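You operate a simulated robot arm through the tools that you are given. There is no shell and no other tool.

You are at the controls of a simulated robot arm. One attempt, no reset.

JOB
Put things in order on the top of the desk. At the end: the largest ice block stands where the green vase stood; the yellow pot stands where the red vase stood; the green vase stands where the yellow pot stood; the red vase is on the purple case; the glass with the purple band is on the black trivet; whatever was shut is shut again. Leave all else as you found it, and nothing knocked over. Set down upright: red vase, glass with the purple band.
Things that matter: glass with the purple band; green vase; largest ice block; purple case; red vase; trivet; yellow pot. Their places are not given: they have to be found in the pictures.

It is judged by the outcome, as a careful person would: the job done as asked, and still so three seconds after it is handed in. It fails if anything else is knocked over, pushed out of place, dropped, spilled or broken.

ROBOT AND FRAMES
A 6-joint arm with a two-finger parallel gripper, fixed in place. Base frame: the origin is on the floor under the middle of its stand, x ahead of it, y to its left, z up; the work surface is at about z = 0.74. Readings come in m, rad, newtons and seconds.
With the tool pointing down near the work surface it reaches from about 0.28 to 0.74 m from the base axis. Its first joint turns from -1.152 to 1.152 rad. Payload 2.45 kg.
The tool frame sits at the grasp point between the pads (the TCP): z along the fingers, y along the line on which they close. The tips reach 0.024 m beyond it. The gripper opens to 0.068 m. The fingers are 0.017 m wide and 0.01 m thick; the gripper's body (0.04 by 0.07 m) begins 0.041 m behind the TCP.
Orientation is that of the tool frame in the base frame, as a unit quaternion [w, x, y, z]. With the fingers straight down and closing along the base's y, the tool's x points along the base's -x, its y along +y and its z along -z.

CONTROLS
- The arm moves only by the tool apply_moves. Its argument "moves" is text: rows parted by semicolons, each of 7 numbers parted by spaces: the turn, a rotation vector about the tool's x, y, z in rad, then the shift along the tool's x, y, z in m, then the closure, from 0 (fully open) to 1 (shut). In form: rx ry rz dx dy dz fingers; .... A call has 1 to 20 rows; each row shifts and turns the commanded pose from where the row before left it, along the tool's axes as they then stand. Rows are played at 5 a second. More than 0.05 m and 0.15 rad between two rows, or a gripper value outside its range, and nothing of the call is played. A pose out of reach is approached as far as the arm can. The call stops where the force on the tool passes 40 N (or 10 N more than at its start, if that is more) or the arm is blocked; 0.2 s more then pass. Each finger travels about 0.108 m/s and halts on what it meets, pressing with about 28 N; the grip force reading is that of the motor and also rises with nothing between the fingers. The clock runs only during rows and for 0.2 s after the last one: add rows that do not move to give the fingers time. The reply holds the time, the measured pose of the TCP, the force on the tool along the base axes, the opening and the grip force, in the units named above and with some noise, with the torque about the TCP (base axes, N m) and any sound that the robot's microphone picked up.
- Cameras (640 x 400 px; columns grow to the right, rows downward): "scene" is fixed at [0.1721, 0.4334, 1.4461]; the picture's right is [-0.61, -0.79, 0.00], its down [-0.60, 0.46, -0.66] and it looks along [0.52, -0.40, -0.75] (base axes); focal length 331 px, centre (320, 200). "wrist" rides on the gripper at [0.084, 0.011, -0.075] in the tool frame; the picture's right is [-0.13, 0.99, 0.00], its down [-0.60, -0.08, -0.79] and it looks along [-0.79, -0.10, 0.61] (tool axes); focal length 251 px, centre (320, 200).
- snapshot(camera): a new picture of that camera. It takes no simulated time.
- point_at(camera, pixels): for up to 12 pixels [column, row] of the newest picture of that camera ("zoom" is the newest enlarged one), the place [x, y, z] in the base frame of the surface seen there, good to about 0.003 m. It takes no simulated time.
- inspect(camera, box): a new picture of the part [left, top, right, bottom] of that camera's present view, enlarged. It takes no simulated time.
- hand_in(): hands the job in; it is judged then, once.

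Leave the gripper open and the arm clear of the work at the hand-in unless told otherwise.

The tools are called after "Call:" as name(argument=value, ...) on one line, values as JSON. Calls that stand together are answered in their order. apply_moves: Moves the arm, as the interface text tells. Its arguments: {"type":"object","properties":{"moves":{"type":"string"}},"required":["moves"]} The other tools are called the same way: snapshot (camera) takes a picture; point_at (camera, pixels) gives the place of the surface under pixels of a picture; inspect (camera, box) takes an enlarged picture of a part of a camera's view; hand_in () hands the job in.

At the start:

```text
clock: 0.0
ee_pos: [0.4115, 0.141, 1.0819]
ee_rot: [0.0, 0.0, 1.0, 0.0]
wrist_force: [0.5, 0.3, 0.6]
torque: [-0.01, -0.01, 0.02]
finger_gap: 0.068
grasp_force: 0.1
```

scene: 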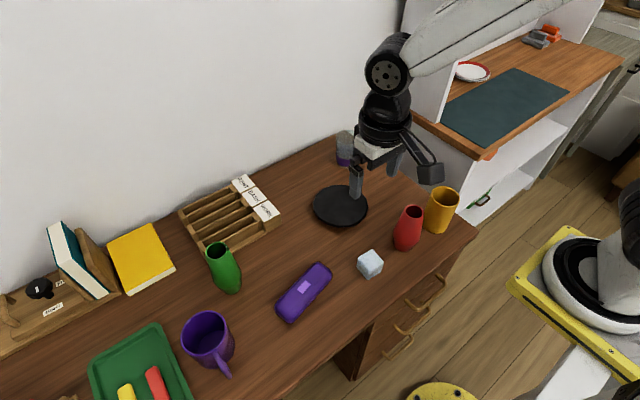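
wrist: 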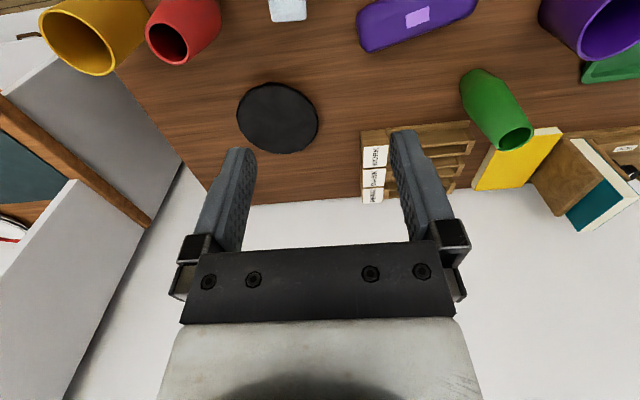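

I see the desk with the red vase (~408,228), yellow pot (~441,210), green vase (~224,268), an ice block (~370,264), the purple case (~304,292), the black trivet (~341,206), and something with a purple band behind the gripper (~345,150). I'll enlarge the relevant parts first.

Call:
inspect(camera="scene", box=[300, 120, 480, 300])

Call:
inspect(camera="scene", box=[160, 160, 340, 340])

Call:
inspect(camera="scene", box=[0, 200, 240, 400])

Call:
inspect(camera="scene", box=[320, 220, 480, 400])

```text
2.22 times, centred on (390, 210) of scene
```

zoom: 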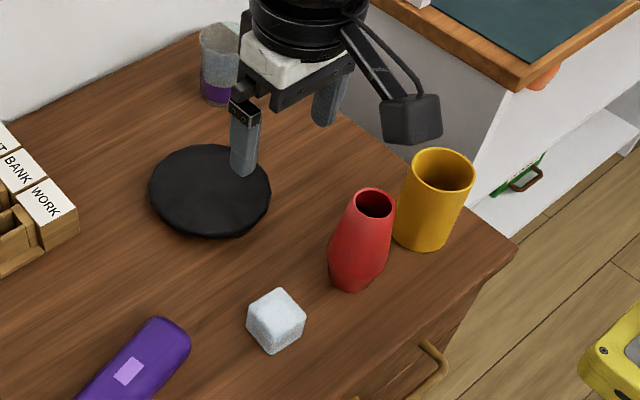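

```text
2.22 times, centred on (250, 250) of scene
```

zoom: 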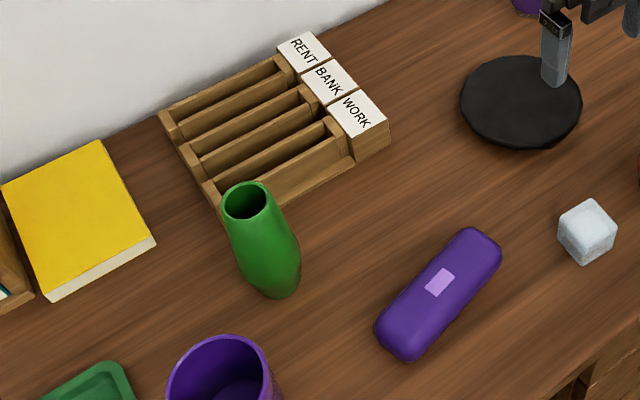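

```text
2.00 times, centred on (120, 300) of scene
```

zoom: 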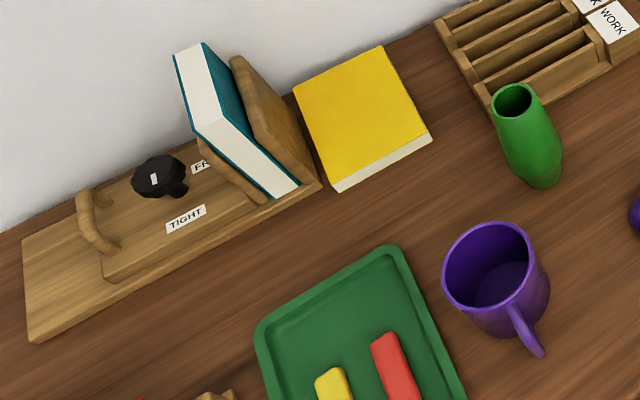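

```text
2.22 times, centred on (400, 310) of scene
```

zoom: 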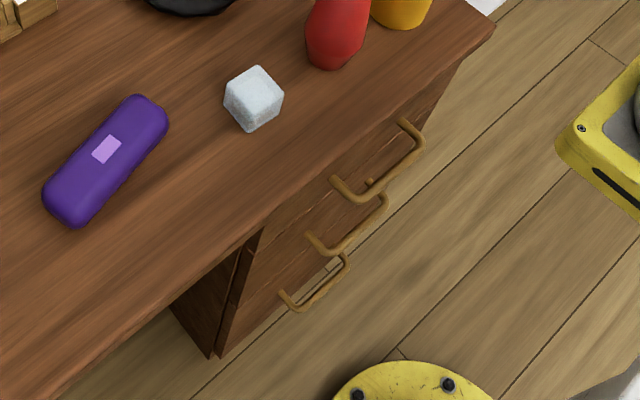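

One ice block is visible and the arm blocks part of the view. Let me read places of the objects in the scene picture: table points, vases, pot, ice, case, trivet, glass.

Call:
point_at(camera="scene", pixels=[[370, 258], [370, 270], [304, 288], [320, 270], [290, 313], [341, 206], [345, 150], [345, 161], [408, 240], [441, 220], [224, 275], [228, 291]])

Call:
snapshot(camera="wrist")

```text
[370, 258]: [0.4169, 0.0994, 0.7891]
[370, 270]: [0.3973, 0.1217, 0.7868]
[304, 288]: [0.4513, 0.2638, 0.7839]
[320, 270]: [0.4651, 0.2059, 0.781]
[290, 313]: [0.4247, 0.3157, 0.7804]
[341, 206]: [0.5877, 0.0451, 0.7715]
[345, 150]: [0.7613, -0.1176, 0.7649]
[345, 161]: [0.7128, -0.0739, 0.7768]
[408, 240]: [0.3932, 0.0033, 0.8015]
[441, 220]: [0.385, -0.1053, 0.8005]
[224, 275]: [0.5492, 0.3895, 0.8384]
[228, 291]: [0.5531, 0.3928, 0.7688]
```

```text
taken
```

wrist: 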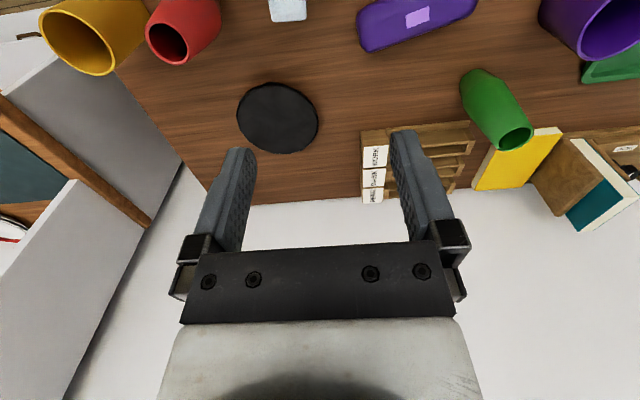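

The trivet top reads about 0.77, so I need the bare table's height and the object outlines. I'll read bare desk points and the object edges.

Call:
point_at(camera="scene", pixels=[[270, 260], [330, 250], [380, 230], [300, 210], [420, 262], [312, 205], [368, 205], [341, 187], [341, 225], [341, 229], [470, 232], [350, 330]])

Call:
inspect(camera="scene", box=[380, 170, 480, 270])

```text
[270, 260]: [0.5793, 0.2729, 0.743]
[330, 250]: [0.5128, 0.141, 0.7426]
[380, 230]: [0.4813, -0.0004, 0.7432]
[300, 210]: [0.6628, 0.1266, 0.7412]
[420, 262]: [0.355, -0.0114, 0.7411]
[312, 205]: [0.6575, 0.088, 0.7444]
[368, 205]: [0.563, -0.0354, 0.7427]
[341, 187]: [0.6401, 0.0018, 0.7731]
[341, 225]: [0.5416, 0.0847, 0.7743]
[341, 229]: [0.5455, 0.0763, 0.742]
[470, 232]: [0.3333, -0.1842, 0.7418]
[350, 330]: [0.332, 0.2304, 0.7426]
```

```text
4.00 times, centred on (430, 220) of scene
```

zoom: 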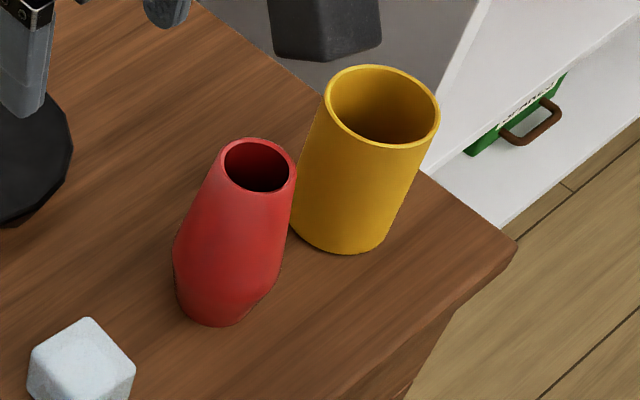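

Table top is z≈0.742, trivet top ≈0.773. In this zoom the red rim spans (222,163)–(295,180), yellow rim spans (325,110)–(439,115). I'll read rim and base points of both.

Call:
point_at(camera="zoom", pixels=[[224, 165], [293, 172], [260, 141], [252, 190], [328, 108], [437, 116], [382, 68], [380, 146], [210, 322], [340, 250], [180, 260], [284, 250]])

Call:
inspect(camera="scene", box=[175, 220, 275, 320])

```text
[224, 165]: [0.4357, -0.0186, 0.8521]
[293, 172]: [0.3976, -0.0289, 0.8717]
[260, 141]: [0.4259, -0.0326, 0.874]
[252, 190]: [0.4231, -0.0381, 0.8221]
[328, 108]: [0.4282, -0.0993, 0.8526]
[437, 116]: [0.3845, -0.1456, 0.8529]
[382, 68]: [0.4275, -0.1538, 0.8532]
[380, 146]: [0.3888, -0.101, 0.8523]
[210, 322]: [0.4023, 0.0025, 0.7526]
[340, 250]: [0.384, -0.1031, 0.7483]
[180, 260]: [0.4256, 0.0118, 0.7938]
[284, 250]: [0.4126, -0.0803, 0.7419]
```

```text
4.00 times, centred on (225, 270) of scene
```

zoom: 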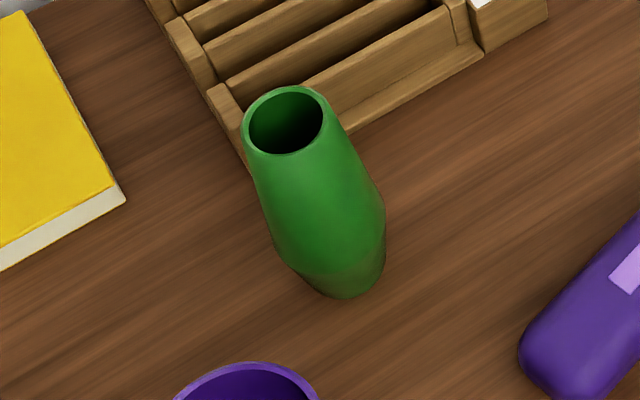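

Yellow pot: rim centre ≈(0.407,-0.125), diameter ≈0.065, top z≈0.853. Red vase top ≈0.874. Next read the green vase rim (244,130)-(323,125) in this zoom, then move the arm aside at height so the scene camera can see the glass.

Call:
point_at(camera="zoom", pixels=[[245, 130], [321, 118], [290, 88], [285, 152], [262, 210], [370, 180], [384, 215], [345, 296], [375, 285], [220, 100], [250, 165], [345, 135]])

Call:
apply_moves(moves="0 0 0 0 0.05 0 0; 0 0 0 0 0.05 0 0; 0 0 0 0 0.05 0 0; 0 0 0 0 0.05 0 0; 0 0 0 0 0.05 0 0; 0 0 0 0 0 0 0")

Call:
snapshot(camera="scene")

Call:
snapshot(camera="wrist")

```text
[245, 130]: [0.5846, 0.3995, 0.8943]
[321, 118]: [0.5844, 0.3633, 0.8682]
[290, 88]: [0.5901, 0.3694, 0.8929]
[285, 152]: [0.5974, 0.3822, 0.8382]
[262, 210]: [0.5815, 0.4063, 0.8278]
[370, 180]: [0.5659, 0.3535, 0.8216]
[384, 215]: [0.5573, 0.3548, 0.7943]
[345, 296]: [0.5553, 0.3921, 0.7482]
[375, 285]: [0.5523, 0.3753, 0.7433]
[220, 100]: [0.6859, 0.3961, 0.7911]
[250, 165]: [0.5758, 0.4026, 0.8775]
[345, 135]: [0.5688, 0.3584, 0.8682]
```

```text
clock: 1.4
ee_pos: [0.4113, 0.3914, 1.0827]
ee_rot: [-0.001, -0.001, 1.0, -0.001]
wrist_force: [1.2, 0.3, -0.6]
torque: [-0.02, 0.01, 0.0]
finger_gap: 0.068
grasp_force: 0.1
```

```text
taken
```

scene: 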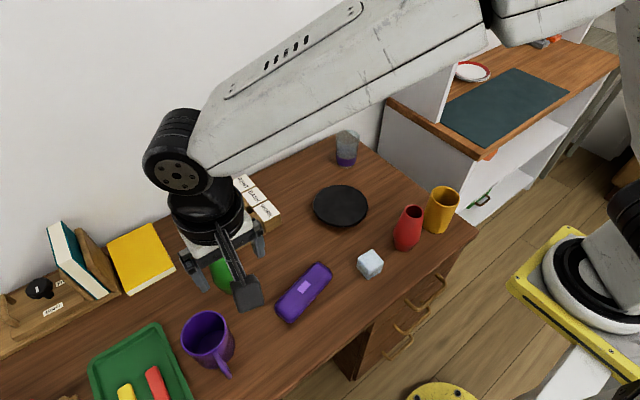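

```text
taken
```

wrist: 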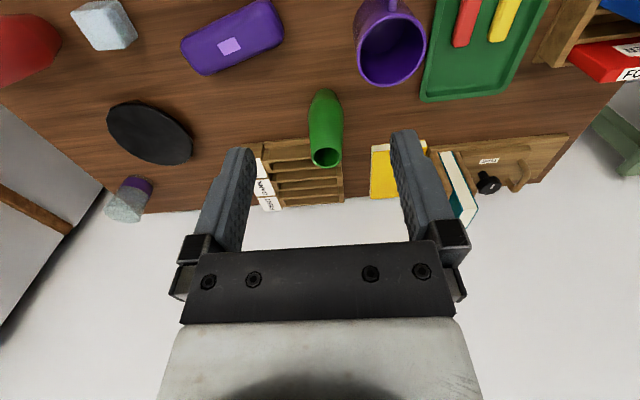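

Now the glass is visible at (346,148) in the scene picture. More things appear to the left (green tray, wooden block, red box). I'll enlarge the glass, and the left side for possible other ice blocks.

Call:
inspect(camera="scene", box=[310, 110, 390, 190])

Call:
inspect(camera="wrist", box=[400, 0, 640, 200])

Call:
inspect(camera="wrist", box=[80, 150, 200, 250])

```text
5.00 times, centred on (350, 150) of scene
```

zoom: 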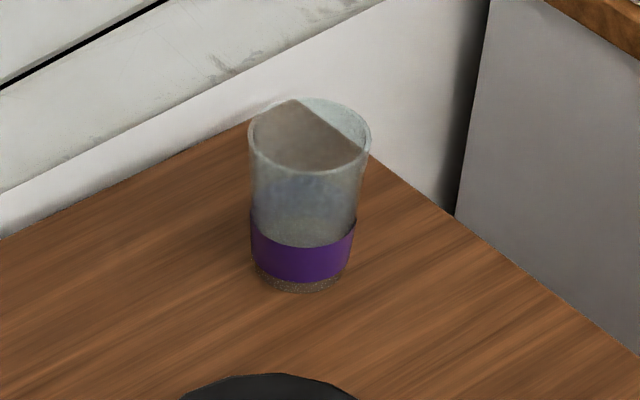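

```text
2.00 times, centred on (520, 100) of wrist
```

zoom: 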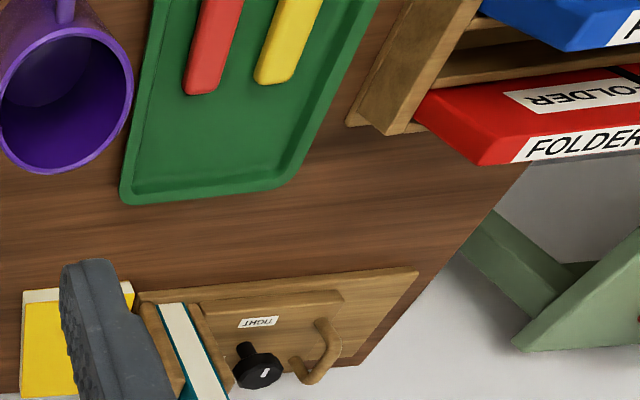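

```text
4.00 times, centred on (140, 200) of wrist
```

zoom: 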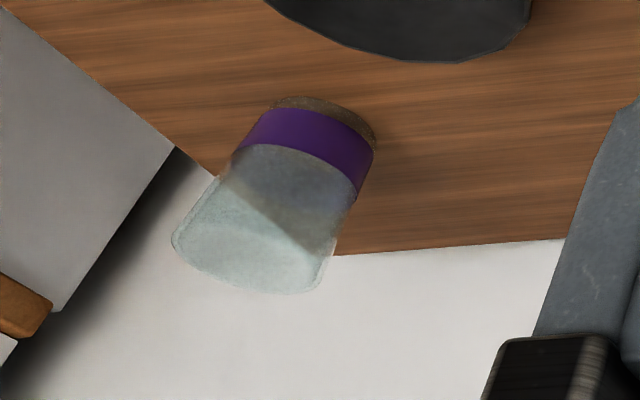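

The glass stands upright at the back right corner. I see no other ice block so far. I'll measure the glass band points, and zoom in tightly on the red vase for precise measurements.

Call:
inspect(camera="scene", box=[385, 200, 435, 255])

Call:
inspect(camera="scene", box=[325, 125, 370, 170])

Call:
point_at(camera="zoom", pixels=[[280, 330], [200, 280], [360, 290], [280, 385], [190, 60], [420, 120], [280, 150], [300, 20], [300, 250], [210, 330], [350, 345], [280, 300]])

```text
7.27 times, centred on (410, 228) of scene
```

zoom: 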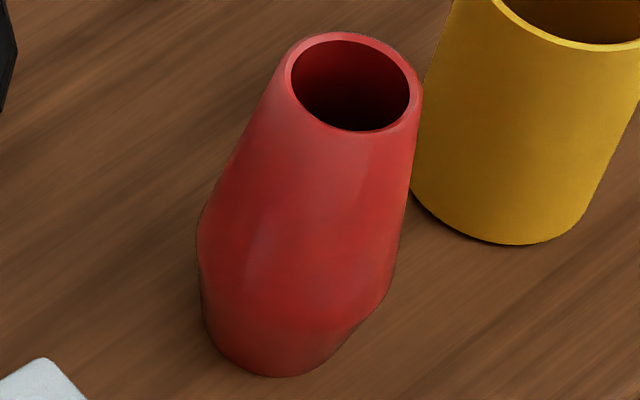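

```text
8.89 times, centred on (348, 148) of scene
```

zoom: 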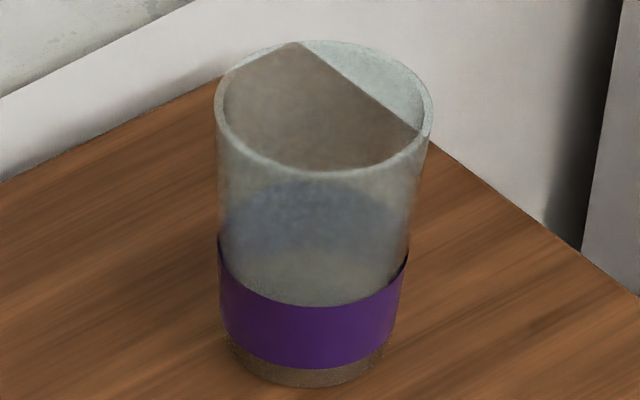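

```text
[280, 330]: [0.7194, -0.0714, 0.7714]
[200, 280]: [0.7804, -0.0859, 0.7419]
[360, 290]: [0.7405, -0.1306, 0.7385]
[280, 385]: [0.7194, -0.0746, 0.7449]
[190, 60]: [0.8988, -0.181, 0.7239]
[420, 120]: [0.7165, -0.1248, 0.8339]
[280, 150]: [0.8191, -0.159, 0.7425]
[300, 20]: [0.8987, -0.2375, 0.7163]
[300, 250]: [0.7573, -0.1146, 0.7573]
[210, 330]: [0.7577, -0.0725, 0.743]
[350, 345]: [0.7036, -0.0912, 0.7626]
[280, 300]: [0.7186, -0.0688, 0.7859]
```

The glass base centre is about (0.739,-0.094), rim z≈0.834. Next I retreat the arm to about (0.31,0.1,1.04) to get a wrist overview of the whole desk and check for other ice blocks.

Call:
apply_moves(moves="0 0 0 0.025 -0.04 0 0; 0 0 0 0.025 -0.04 0 0; 0 0 0 0.025 -0.04 0 0; 0 0 0 0.025 -0.04 0 0; 0 0 0 0 -0.04 0.02 0; 0 0 0 0 -0.04 0.02 0; 0 0 0 0 -0.04 0 0; 0 0 0 0 0 0 0")

Call:
snapshot(camera="wrist")

Call:
snapshot(camera="scene")

```text
clock: 3.2
ee_pos: [0.318, 0.1126, 1.0436]
ee_rot: [0.0, 0.0, 1.0, -0.001]
wrist_force: [0.2, 0.6, 0.2]
torque: [0.01, -0.04, 0.02]
finger_gap: 0.068
grasp_force: 0.0
out of reach, approached as far as the arm can: row 7
```

```text
taken
```

wrist: 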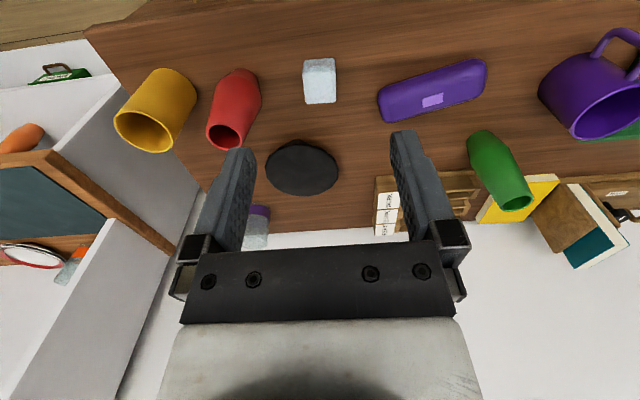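

```text
taken
```

scene: 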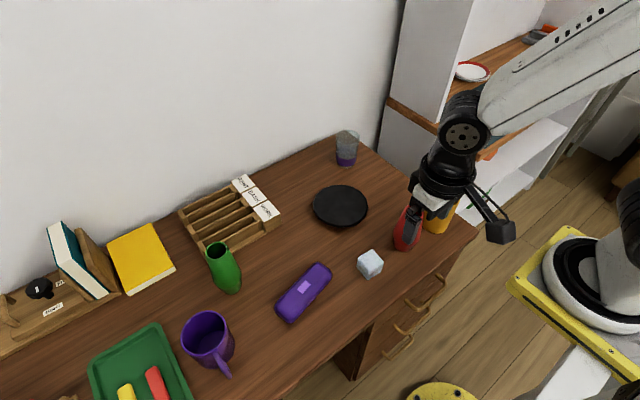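

Only one ice block appears here too (wrist 320,80). I'll look further left along the desk and into the containers for any other ice blocks, moving the hand to about (0.33,0.45,1.1).

Call:
apply_moves(moves="0 0 0 0 0.05 -0.02 0; 0 0 0 0 0.05 -0.02 0; 0 0 0 0 0.05 0 0; 0 0 0 0 0.05 0 0; 0 0 0 0 0.05 0 0; 0 0 0 0 0.05 0 0; 0 0 0 0 0.05 0 0; 0 0 0 0 0 0 0")

Call:
snapshot(camera="wrist")

Call:
snapshot(camera="scene")

```text
refused: row 1 steps farther than a row can; nothing moved
```

```text
taken
```

wrist: 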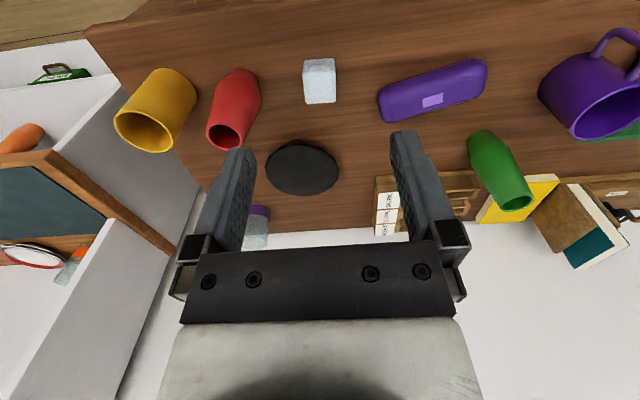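

```text
taken
```

scene: 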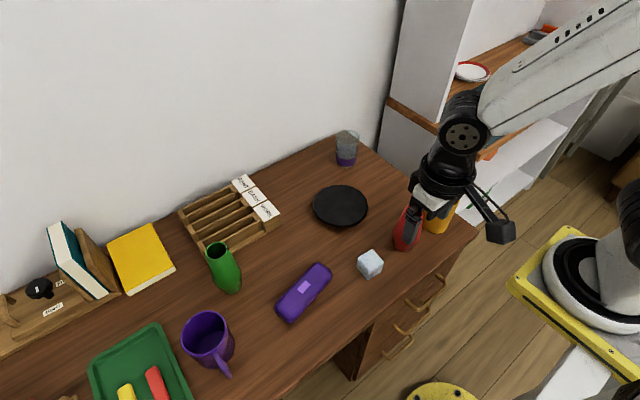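

The row was too long (over 0.05 m combined). I'll repeat with shorter rows.

Call:
apply_moves(moves="0 0 0 0 0.04 -0.02 0; 0 0 0 0 0.04 -0.02 0; 0 0 0 0 0.045 0 0; 0 0 0 0 0.045 0 0; 0 0 0 0 0.045 0 0; 0 0 0 0 0.045 0 0; 0 0 0 0 0.045 0 0; 0 0 0 0 0.045 0 0; 0 0 0 0 0 0 0")

Call:
snapshot(camera="wrist")

Call:
snapshot(camera="scene")

```text
clock: 5.2
ee_pos: [0.3364, 0.456, 1.0848]
ee_rot: [-0.001, 0.0, 1.0, 0.001]
wrist_force: [0.2, 0.4, 0.2]
torque: [0.03, -0.01, 0.01]
finger_gap: 0.068
grasp_force: 0.0
out of reach, approached as far as the arm can: row 8
```

```text
taken
```

wrist: 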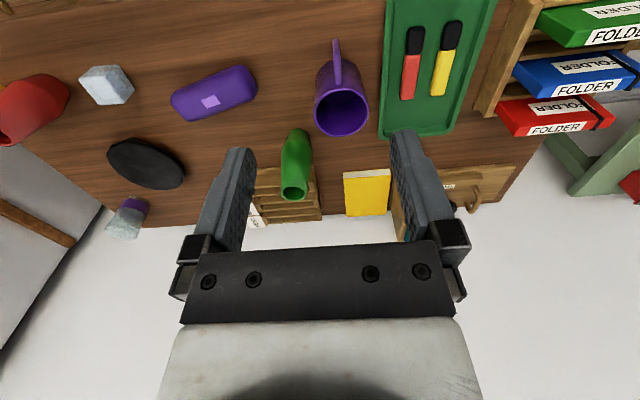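

```text
taken
```

scene: 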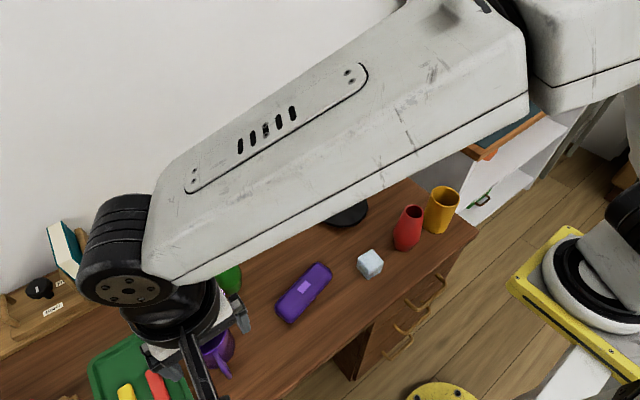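

No other ice block anywhere on the desk top. Before moving on I want to check the drawer fronts (scene ~ (405,320)); I noticed a small knob near the top drawer's handle. I'll enlarge that region.

Call:
inspect(camera="scene", box=[370, 260, 460, 365])

Call:
point_at(camera="zoom", pixels=[[230, 130], [330, 55], [400, 115], [300, 205], [258, 170], [130, 235], [250, 290], [170, 320], [440, 60], [200, 150]])

```text
3.81 times, centred on (415, 312) of scene
```

zoom: 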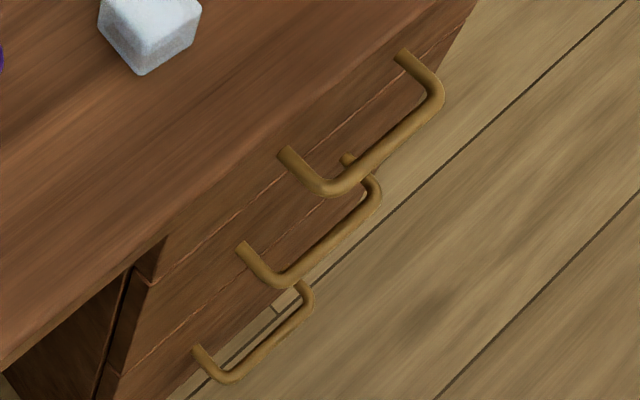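

```text
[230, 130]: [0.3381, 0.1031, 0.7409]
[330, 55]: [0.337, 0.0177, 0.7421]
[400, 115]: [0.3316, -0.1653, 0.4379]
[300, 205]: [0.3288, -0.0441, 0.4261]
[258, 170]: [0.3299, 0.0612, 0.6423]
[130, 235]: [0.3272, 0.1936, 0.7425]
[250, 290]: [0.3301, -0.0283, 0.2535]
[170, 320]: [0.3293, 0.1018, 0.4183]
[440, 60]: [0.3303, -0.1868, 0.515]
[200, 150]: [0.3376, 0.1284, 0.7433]
```

The extra knob is just the end of the second handle. Let me check how the yellow platform parts (scene (540,270), (437,392)) sit relative to the arm, for collision awareness.

Call:
point_at(camera="scene", pixels=[[540, 265], [600, 340], [600, 285], [437, 392], [400, 325], [620, 230], [520, 300], [560, 385]])

```text
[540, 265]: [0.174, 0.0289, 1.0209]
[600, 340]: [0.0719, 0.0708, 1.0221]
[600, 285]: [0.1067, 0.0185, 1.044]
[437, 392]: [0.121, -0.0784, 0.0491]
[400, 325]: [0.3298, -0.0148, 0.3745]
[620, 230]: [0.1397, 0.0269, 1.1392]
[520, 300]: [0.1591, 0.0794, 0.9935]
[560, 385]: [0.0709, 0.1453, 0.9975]
```

The arm stands on a platform at z≈1.02; the drawers needn't be touched since everything named is visible. Now I measure the purple case closely: enlarge scene (270..340, 255..330).

Call:
inspect(camera="scene", box=[270, 255, 345, 330])

Call:
point_at(camera="zoom", pixels=[[270, 285], [300, 240], [245, 310], [290, 320], [240, 270], [400, 130], [420, 100], [150, 460], [330, 310], [190, 370], [230, 380], [360, 220]])

```text
5.33 times, centred on (308, 292) of scene
```

zoom: 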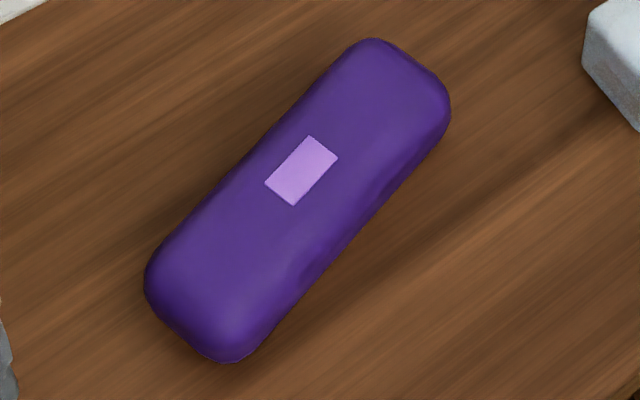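

```text
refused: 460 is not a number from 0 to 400
```

The label is at zoom (302,170). I'll read a grid of points on the case's top for height/flatness and outline.

Call:
point_at(camera="zoom", pixels=[[302, 170], [275, 150], [255, 145], [330, 190], [350, 205], [260, 215], [230, 255], [205, 290], [340, 125], [375, 85], [385, 60], [200, 335]])

Call:
point_at(camera="zoom", pixels=[[340, 245], [300, 285], [250, 345], [220, 362], [150, 295], [160, 260], [448, 110], [440, 130], [365, 42], [420, 60], [240, 170], [300, 100]])

```text
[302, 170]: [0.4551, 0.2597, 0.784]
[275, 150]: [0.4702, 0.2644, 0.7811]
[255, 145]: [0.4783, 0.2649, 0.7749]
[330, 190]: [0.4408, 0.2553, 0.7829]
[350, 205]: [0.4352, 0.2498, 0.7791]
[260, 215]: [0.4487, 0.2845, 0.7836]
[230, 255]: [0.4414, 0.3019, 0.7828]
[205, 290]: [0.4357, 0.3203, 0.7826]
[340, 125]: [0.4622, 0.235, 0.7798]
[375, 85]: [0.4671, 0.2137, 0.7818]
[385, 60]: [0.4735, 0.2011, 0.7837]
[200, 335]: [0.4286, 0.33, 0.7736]
```

```text
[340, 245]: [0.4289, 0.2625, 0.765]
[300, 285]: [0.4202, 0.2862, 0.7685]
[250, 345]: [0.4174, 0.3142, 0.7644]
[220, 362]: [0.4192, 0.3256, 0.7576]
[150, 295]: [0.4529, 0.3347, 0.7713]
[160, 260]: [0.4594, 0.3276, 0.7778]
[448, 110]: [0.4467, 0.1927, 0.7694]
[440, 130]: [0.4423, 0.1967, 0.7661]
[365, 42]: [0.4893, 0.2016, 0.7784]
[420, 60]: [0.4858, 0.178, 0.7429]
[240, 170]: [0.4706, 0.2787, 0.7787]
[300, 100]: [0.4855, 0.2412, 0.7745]
```

The case's top is flat near z≈0.784 with its label centre at (0.455,0.260); the red vase centre is about (0.412,-0.018). I'll move high across to above the red vase, at z≈1.05, and look with the wrist camera.

Call:
apply_moves(moves="0 0 0 -0.0076 -0.0474 0 0; 0 0 0 -0.0076 -0.0474 0 0; 0 0 0 -0.0076 -0.0474 0 0; 0 0 0 -0.0076 -0.0474 0 0; 0 0 0 -0.0076 -0.0474 0 0; 0 0 0 -0.0076 -0.0474 0 0; 0 0 0 -0.0076 -0.0474 0 0; 0 0 0 -0.0076 -0.0474 0 0; 0 0 0 -0.0076 -0.0474 0 0; 0 0 0 -0.0076 -0.0474 0 0; 0 0 0 0 0 0 0")

Call:
snapshot(camera="wrist")

```text
clock: 7.6
ee_pos: [0.4116, -0.0182, 1.0834]
ee_rot: [0.0, 0.0, 1.0, -0.001]
wrist_force: [0.6, 0.4, -0.1]
torque: [-0.03, -0.02, 0.02]
finger_gap: 0.0678
grasp_force: 0.0
```

```text
taken
```

wrist: 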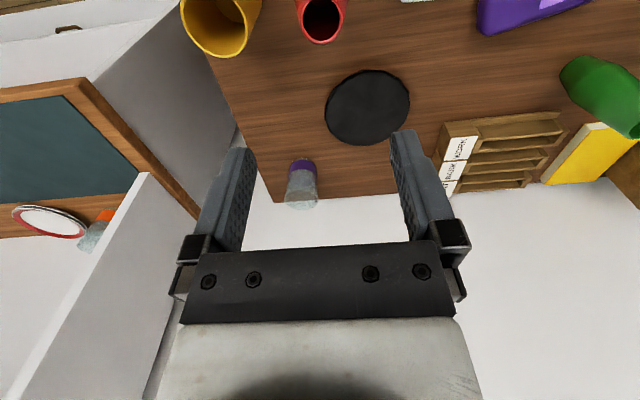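

The red vase's rim is at wrist (321,18), centred under the gripper. I'll read rim points of red and yellow, plus trivet and glass points from this angle.

Call:
inspect(camera="wrist", box=[170, 0, 370, 120])

Call:
point_at(camera="wrist", pixels=[[296, 10], [346, 10], [321, 42], [184, 20], [261, 10], [219, 57], [326, 108], [409, 105], [372, 71], [368, 145], [303, 166], [300, 207]])

```text
3.20 times, centred on (270, 60) of wrist
```

zoom: 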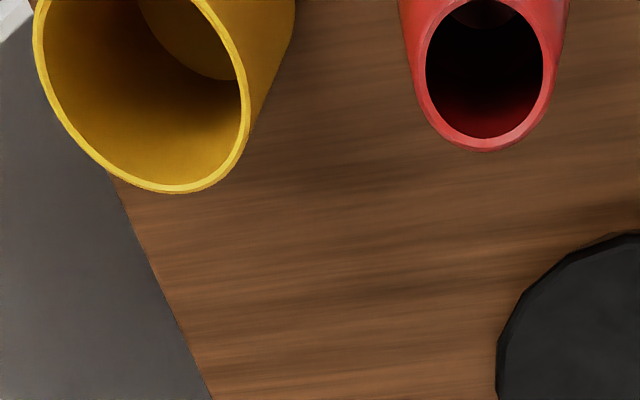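

```text
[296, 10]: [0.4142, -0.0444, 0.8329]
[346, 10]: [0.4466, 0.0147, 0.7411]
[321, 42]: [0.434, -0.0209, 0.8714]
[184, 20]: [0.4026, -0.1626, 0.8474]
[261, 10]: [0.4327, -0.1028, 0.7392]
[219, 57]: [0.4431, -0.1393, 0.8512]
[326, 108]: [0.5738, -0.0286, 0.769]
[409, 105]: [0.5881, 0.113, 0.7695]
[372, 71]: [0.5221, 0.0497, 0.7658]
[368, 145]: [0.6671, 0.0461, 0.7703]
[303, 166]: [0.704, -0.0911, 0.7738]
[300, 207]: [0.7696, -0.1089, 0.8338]
```

Red rim centre is ≈(0.413,-0.016). I descend to z≈0.905 (tips just above the rim) and look again.

Call:
apply_moves(moves="0 0 0 -0.001 0.0015 0.045 0; 0 0 0 0 0 0.045 0; 0 0 0 0 0 0.045 0; 0 0 0 0 0 0.043 0; 0 0 0 0 0 0 0")

Call:
snapshot(camera="wrist")

Call:
inspect(camera="scene", box=[370, 160, 480, 260])

```text
clock: 8.8
ee_pos: [0.4133, -0.0183, 0.9067]
ee_rot: [-0.001, 0.001, 1.0, 0.0]
wrist_force: [-0.1, 0.4, 0.4]
torque: [0.0, -0.01, -0.02]
finger_gap: 0.0682
grasp_force: 0.1
```

```text
taken
```

wrist: 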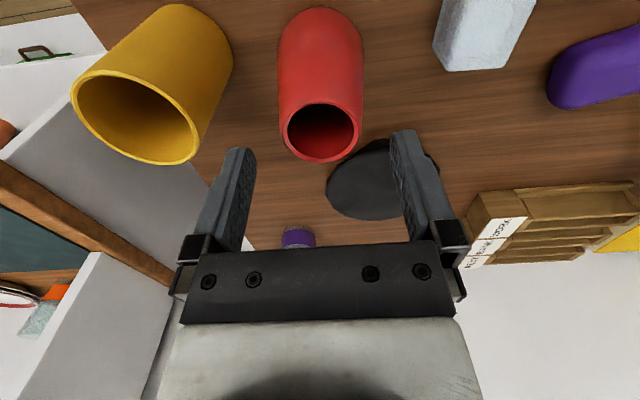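

```text
4.00 times, centred on (425, 210) of scene
```

zoom: 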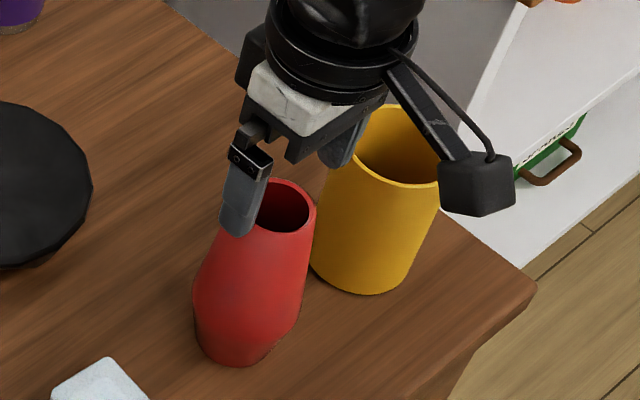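

I read the rim edges of the red vase: (281,130), (361,130), far (320,161), near (325,103), plus the yellow rim.

Call:
point_at(camera="wrist", pixels=[[283, 135], [358, 135], [320, 161], [322, 100], [75, 90], [197, 145], [160, 163], [110, 72], [436, 55], [532, 5], [448, 72], [505, 68]])

```text
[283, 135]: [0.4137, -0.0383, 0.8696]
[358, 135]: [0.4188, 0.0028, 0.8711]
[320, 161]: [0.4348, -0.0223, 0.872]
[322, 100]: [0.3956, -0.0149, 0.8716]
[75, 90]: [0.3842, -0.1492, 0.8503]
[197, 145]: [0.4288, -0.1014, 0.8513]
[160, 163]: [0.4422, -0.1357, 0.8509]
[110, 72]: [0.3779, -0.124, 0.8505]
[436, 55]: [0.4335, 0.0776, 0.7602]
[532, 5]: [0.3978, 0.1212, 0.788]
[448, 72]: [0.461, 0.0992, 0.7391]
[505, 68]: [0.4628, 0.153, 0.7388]
```

Red centre (0.4145,-0.018), rim Ø≈0.041. I descend to z≈0.848 around the neck with open fingers, checking for contact.

Call:
apply_moves(moves="0 0 0 -0.001 0 0.02 0; 0 0 0 0 0 0.02 0; 0 0 0 0 0 0.018 0; 0 0 0 0 0 0 0")

Call:
snapshot(camera="wrist")

```text
clock: 9.8
ee_pos: [0.4153, -0.0174, 0.8481]
ee_rot: [0.0, 0.0, 1.0, 0.0]
wrist_force: [0.2, 0.2, 0.2]
torque: [0.01, -0.01, 0.01]
finger_gap: 0.0679
grasp_force: 0.1
```

```text
taken
```

wrist: 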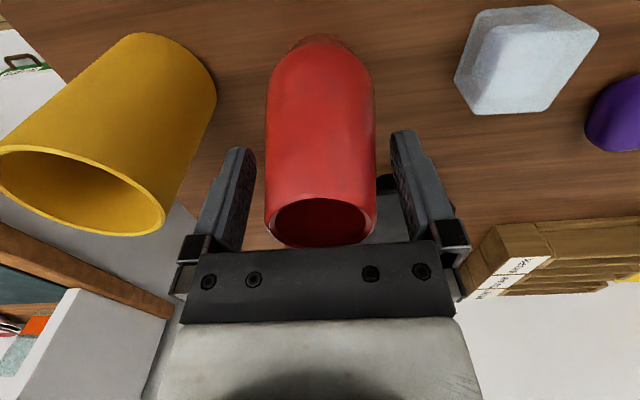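

The neck is well centred between the fingers. I close the gripper.

Call:
apply_moves(moves="0 0 0 0 0 0 1; 0 0 0 0 0 0 1; 0 0 0 0 0 0 1; 0 0 0 0 0 0 1")

Call:
snapshot(camera="wrist")

```text
clock: 10.8
ee_pos: [0.414, -0.0175, 0.847]
ee_rot: [0.0, 0.0, 1.0, 0.001]
wrist_force: [0.7, -0.9, -0.7]
torque: [0.01, -0.01, -0.02]
finger_gap: 0.0537
grasp_force: 28.2
```

```text
taken
```

wrist: 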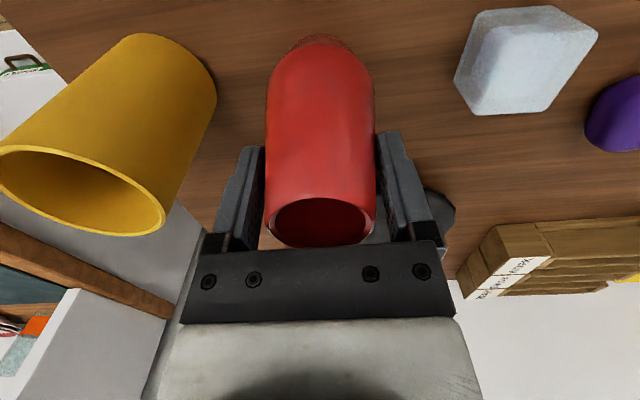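

Gripped at 0.0537 m with 28 N. I lift gently by ~2 cm and check.

Call:
apply_moves(moves="0 0 0 0 0 -0.01 1; 0 0 0 0 0 -0.015 1; 0 0 0 0 0 -0.015 1; 0 0 0 0 0 0 1")

Call:
inspect(camera="scene", box=[370, 160, 480, 260])

Call:
snapshot(camera="wrist")

```text
clock: 11.8
ee_pos: [0.4142, -0.0171, 0.8886]
ee_rot: [0.0, 0.0, 1.0, 0.0]
wrist_force: [-0.6, 0.3, -4.4]
torque: [-0.01, 0.02, -0.01]
finger_gap: 0.0537
grasp_force: 28.4
```

```text
4.00 times, centred on (425, 210) of scene
```

zoom: 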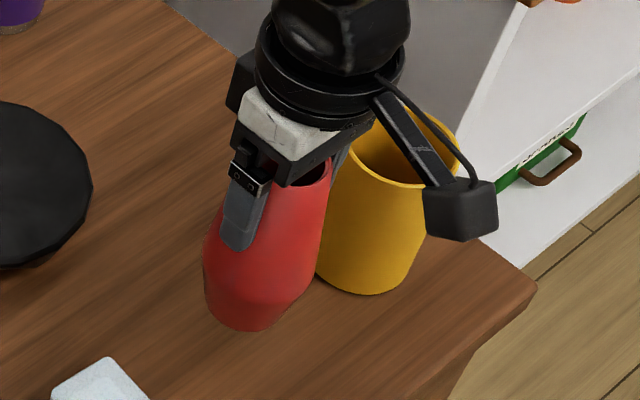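

```text
taken
```

wrist: 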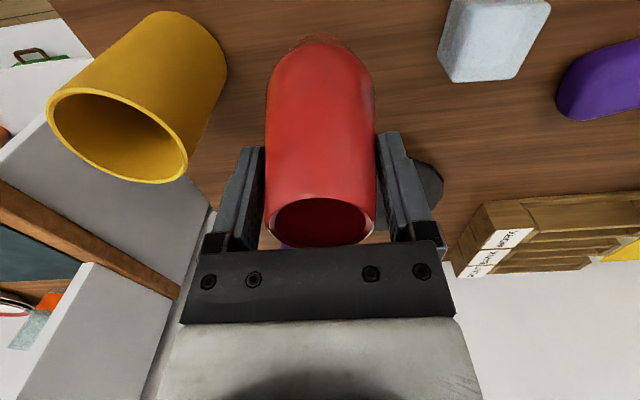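

The vase hangs upright (weight ≈4.4 N). I raise it to z≈0.955 and carry it to above the case at (0.455,0.260).

Call:
apply_moves(moves="0 0 0 0 0 -0.03 1; 0 0 0 0 0 -0.036 1; 0 0 0 -0.0045 0.0308 0 1; 0 0 0 -0.0045 0.0308 0 1; 0 0 0 -0.0045 0.0308 0 1; 0 0 0 -0.0045 0.0308 0 1; 0 0 0 -0.0045 0.0308 0 1; 0 0 0 -0.0045 0.0308 0 1; 0 0 0 -0.0045 0.0308 0 1; 0 0 0 -0.0045 0.0308 0 1; 0 0 0 -0.0045 0.0308 0 1; 0 0 0 0 0 0 1; 0 0 0 0 0 0 1")

Call:
snapshot(camera="wrist")

Call:
inspect(camera="scene", box=[240, 170, 400, 330])

```text
clock: 14.6
ee_pos: [0.4543, 0.2605, 0.9531]
ee_rot: [0.0, -0.001, 1.0, 0.0]
wrist_force: [0.1, 0.4, -4.9]
torque: [-0.01, 0.02, 0.0]
finger_gap: 0.0541
grasp_force: 28.2
```

```text
taken
```

wrist: 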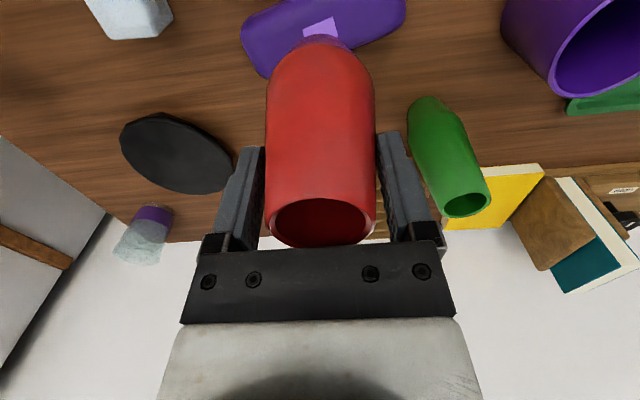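

```text
2.50 times, centred on (320, 250) of scene
```

zoom: 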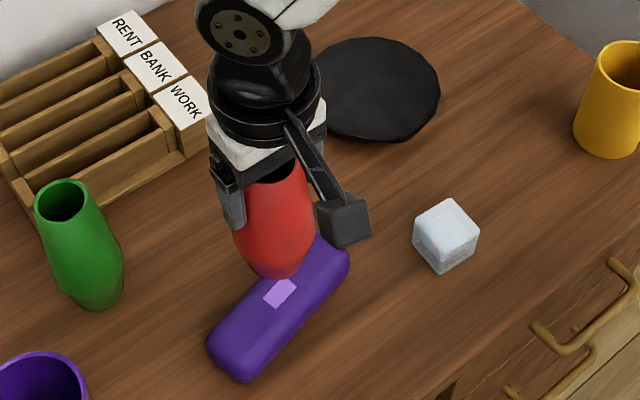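

The vase hangs above the case. From the wrist I re-read the case: label (322,25) and edges, to confirm the centre line.

Call:
point_at(camera="wrist", pixels=[[320, 22], [308, 30], [335, 20], [250, 30], [245, 20], [265, 76], [285, 60], [280, 10], [400, 20], [404, 5], [360, 48], [380, 10]])

```text
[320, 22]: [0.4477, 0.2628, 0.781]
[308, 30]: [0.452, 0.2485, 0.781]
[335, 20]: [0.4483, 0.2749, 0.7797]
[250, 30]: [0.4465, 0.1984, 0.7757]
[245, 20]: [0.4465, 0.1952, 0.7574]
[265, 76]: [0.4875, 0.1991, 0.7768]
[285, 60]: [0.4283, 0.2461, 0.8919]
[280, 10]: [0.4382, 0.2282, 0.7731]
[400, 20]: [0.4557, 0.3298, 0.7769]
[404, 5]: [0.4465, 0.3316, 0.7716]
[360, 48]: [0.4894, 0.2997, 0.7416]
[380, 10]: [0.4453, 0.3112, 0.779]
```

Case centre line passes through (0.455,0.261): aligned. I lower to z≈0.893, just above expected contact (0.888).

Call:
apply_moves(moves="0 0 0 0 0 0.02 1; 0 0 0 0 0 0.02 1; 0 0 0 0 0 0.013 1; 0 0 0 0 0 0.006 1; 0 0 0 0 0 0 1")

Call:
inspect(camera="scene", box=[260, 220, 350, 330])

Call:
snapshot(camera="wrist")

```text
clock: 15.8
ee_pos: [0.4539, 0.2593, 0.8939]
ee_rot: [0.0, 0.0, 1.0, -0.001]
wrist_force: [0.0, 1.0, -4.4]
torque: [-0.01, 0.02, -0.01]
finger_gap: 0.0537
grasp_force: 27.6
```

```text
3.64 times, centred on (305, 275) of scene
```

zoom: 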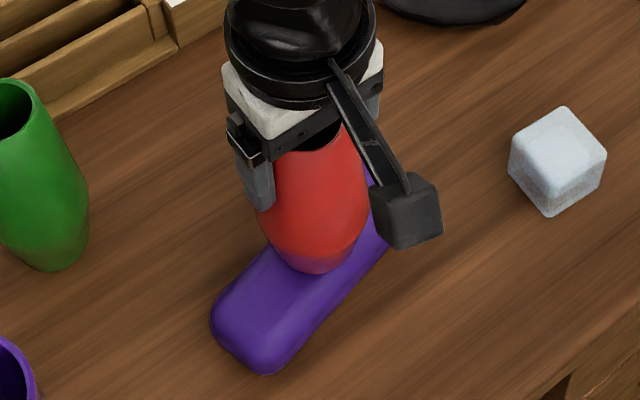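

```text
taken
```

wrist: 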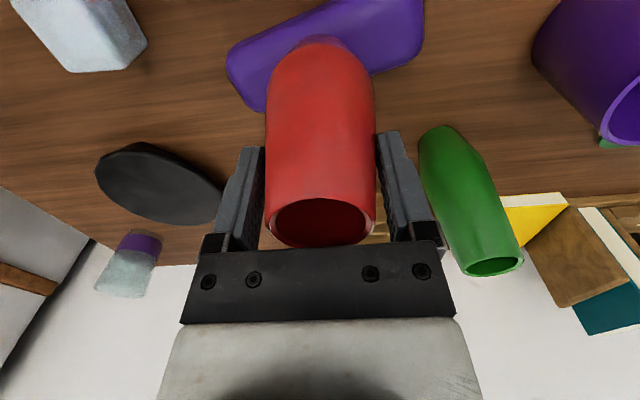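

Just above the case. I lower in 2 mm steps, watching the force.

Call:
apply_moves(moves="0 0 0 -0.001 0.001 0.002 1; 0 0 0 0 0 0.002 1; 0 0 0 0 0 0 1")

```text
clock: 16.6
ee_pos: [0.4556, 0.2602, 0.8899]
ee_rot: [0.001, 0.0, 1.0, 0.0]
wrist_force: [0.3, 0.2, -4.4]
torque: [0.0, 0.01, 0.0]
finger_gap: 0.0538
grasp_force: 28.1
```

No contact yet (−4.4 N still). A few more 1.5 mm steps.

Call:
apply_moves(moves="0 0 0 0 0 0.0015 1; 0 0 0 0 0 0 1")

Call:
apply_moves(moves="0 0 0 0 0 0.0015 1; 0 0 0 0 0 0 1")

```text
clock: 17.2
ee_pos: [0.4561, 0.2604, 0.8897]
ee_rot: [0.0, -0.001, 1.0, 0.001]
wrist_force: [-0.2, 0.3, -4.2]
torque: [-0.03, 0.01, -0.01]
finger_gap: 0.0535
grasp_force: 27.7
```

```text
clock: 17.8
ee_pos: [0.4547, 0.2613, 0.8886]
ee_rot: [0.0, 0.0, 1.0, 0.0]
wrist_force: [-2.0, -1.6, 3.4]
torque: [-0.18, 0.21, -0.03]
finger_gap: 0.0536
grasp_force: 28.1
```

Contact: the force went from −4.2 N to +3.4 N, and the torque agrees with a centred contact. I open the fingers, hold still, then look.

Call:
apply_moves(moves="0 0 0 0 0 0 0.15; 0 0 0 0 0 0 0; 0 0 0 0 0 0 0; 0 0 0 0 0 0 0")

Call:
snapshot(camera="wrist")

Call:
inspect(camera="scene", box=[260, 220, 350, 330])

```text
clock: 18.8
ee_pos: [0.4559, 0.2614, 0.8881]
ee_rot: [0.0, -0.001, 1.0, 0.0]
wrist_force: [0.6, -0.6, 0.5]
torque: [-0.02, -0.02, 0.01]
finger_gap: 0.0679
grasp_force: 0.0
```

```text
taken
```

wrist: 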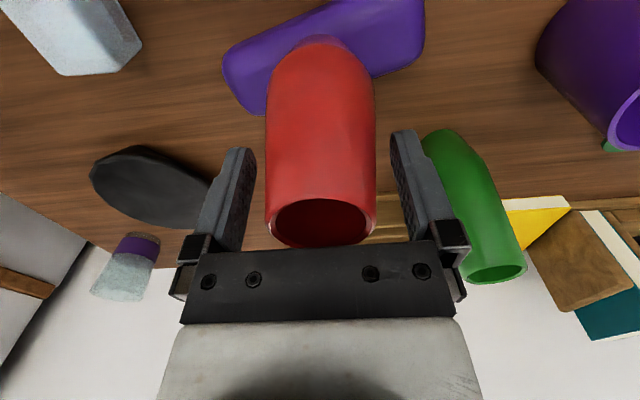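

```text
3.64 times, centred on (305, 275) of scene
```

zoom: 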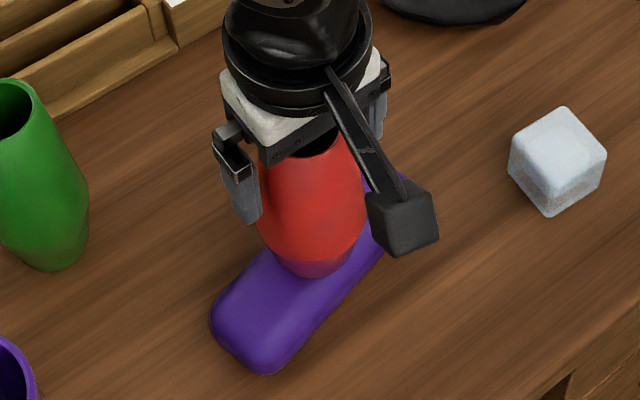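

The red vase stands on the case, and the fingers are free. I rise straight up to z≈1.0 and verify.

Call:
apply_moves(moves="0 0 0 0 0 -0.015 0; 0 0 0 0 0 -0.02 0; 0 0 0 0 0 -0.03 0; 0 0 0 0 0 -0.045 0; 0 0 0 0 0 -0.045 0; 0 0 0 0 0 0 0")

Call:
snapshot(camera="scene")

Call:
snapshot(camera="wrist")

```text
clock: 20.2
ee_pos: [0.4542, 0.2613, 1.0426]
ee_rot: [0.0, 0.0, 1.0, -0.001]
wrist_force: [-0.5, -0.1, -0.2]
torque: [0.01, -0.03, 0.01]
finger_gap: 0.0681
grasp_force: 0.1
```

```text
taken
```

scene: 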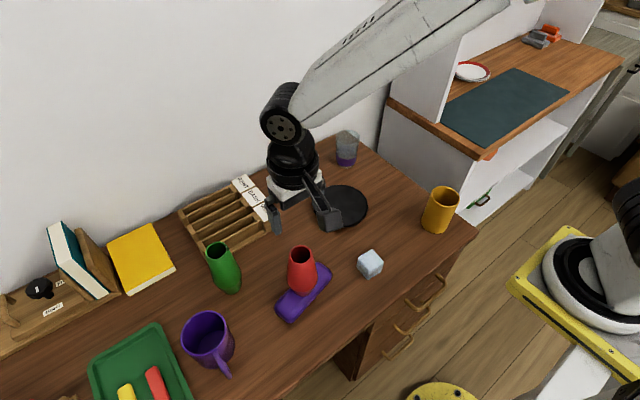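

```text
taken
```

wrist: 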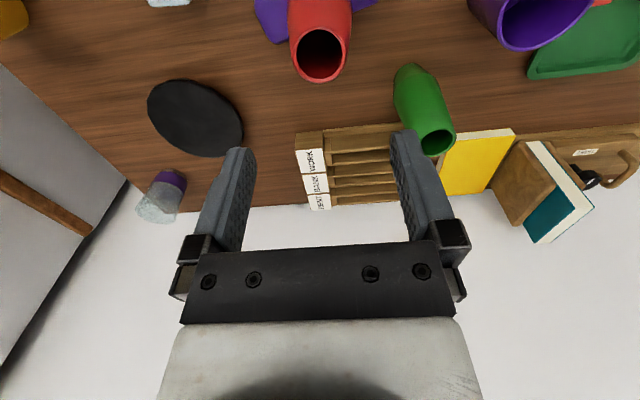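

The red vase stands well on the case. Next the yellow pot: it's too wide to straddle (Ø≈0.067), so I'll pinch its left wall from above. Move to above (0.41,-0.0965) with the gripper half-closed.

Call:
apply_moves(moves="0 0 0 0.0049 -0.0398 0.0044 0; 0 0 0 0.0049 -0.0398 0.0044 0; 0 0 0 0.0049 -0.0398 0.0044 0; 0 0 0 0.0049 -0.0398 0.0044 0; 0 0 0 0.0049 -0.0398 0.0044 0; 0 0 0 0.0049 -0.0398 0.0044 0; 0 0 0 0.0049 -0.0398 0.0044 0.3; 0 0 0 0.0049 -0.0398 0.0044 0.56; 0 0 0 0.0049 -0.0398 0.0044 0.56; 0 0 0 0 0 0 0.56; 0 0 0 0 0 0 0.56")

Call:
snapshot(camera="wrist")

Call:
snapshot(camera="scene")

```text
clock: 22.6
ee_pos: [0.4116, -0.0965, 1.003]
ee_rot: [0.001, 0.0, 1.0, 0.0]
wrist_force: [-0.3, 0.1, 1.2]
torque: [0.01, -0.06, -0.02]
finger_gap: 0.0302
grasp_force: 0.1
```

```text
taken
```

wrist: 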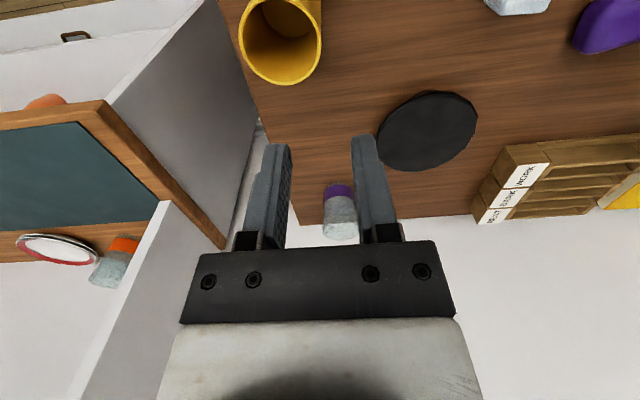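

```text
taken
```

scene: 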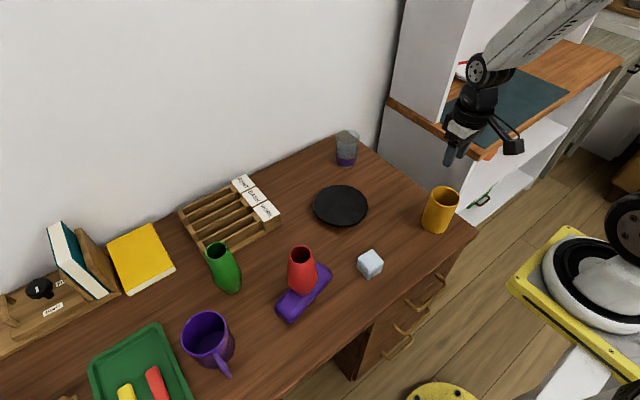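

I zoom in on the pot rim in the wrist view (280,40) to see its inside and read wall positions.

Call:
inspect(camera="wrist", box=[220, 0, 340, 100])

Call:
point_at(camera="wrist", pixels=[[320, 35], [318, 50], [280, 84], [241, 40], [245, 55], [300, 80], [260, 78], [280, 55], [270, 15], [295, 30]])

```text
4.00 times, centred on (280, 50) of wrist
```

zoom: 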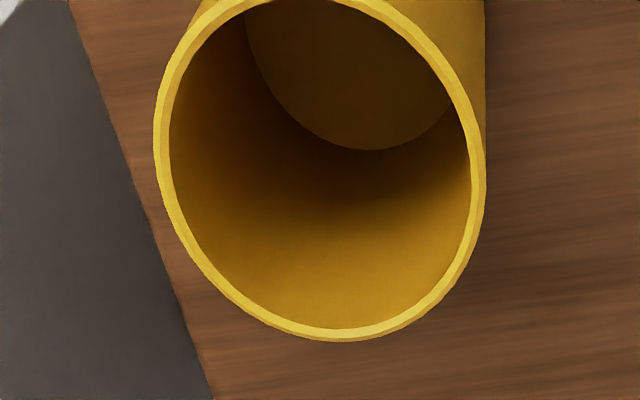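

```text
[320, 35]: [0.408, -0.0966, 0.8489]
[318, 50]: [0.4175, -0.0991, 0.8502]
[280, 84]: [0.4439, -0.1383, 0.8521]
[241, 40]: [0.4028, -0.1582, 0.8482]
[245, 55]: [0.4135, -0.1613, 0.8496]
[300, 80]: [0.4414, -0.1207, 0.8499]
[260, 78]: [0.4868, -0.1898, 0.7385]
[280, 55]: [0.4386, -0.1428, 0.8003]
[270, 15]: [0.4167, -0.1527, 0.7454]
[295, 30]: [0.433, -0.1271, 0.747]
```

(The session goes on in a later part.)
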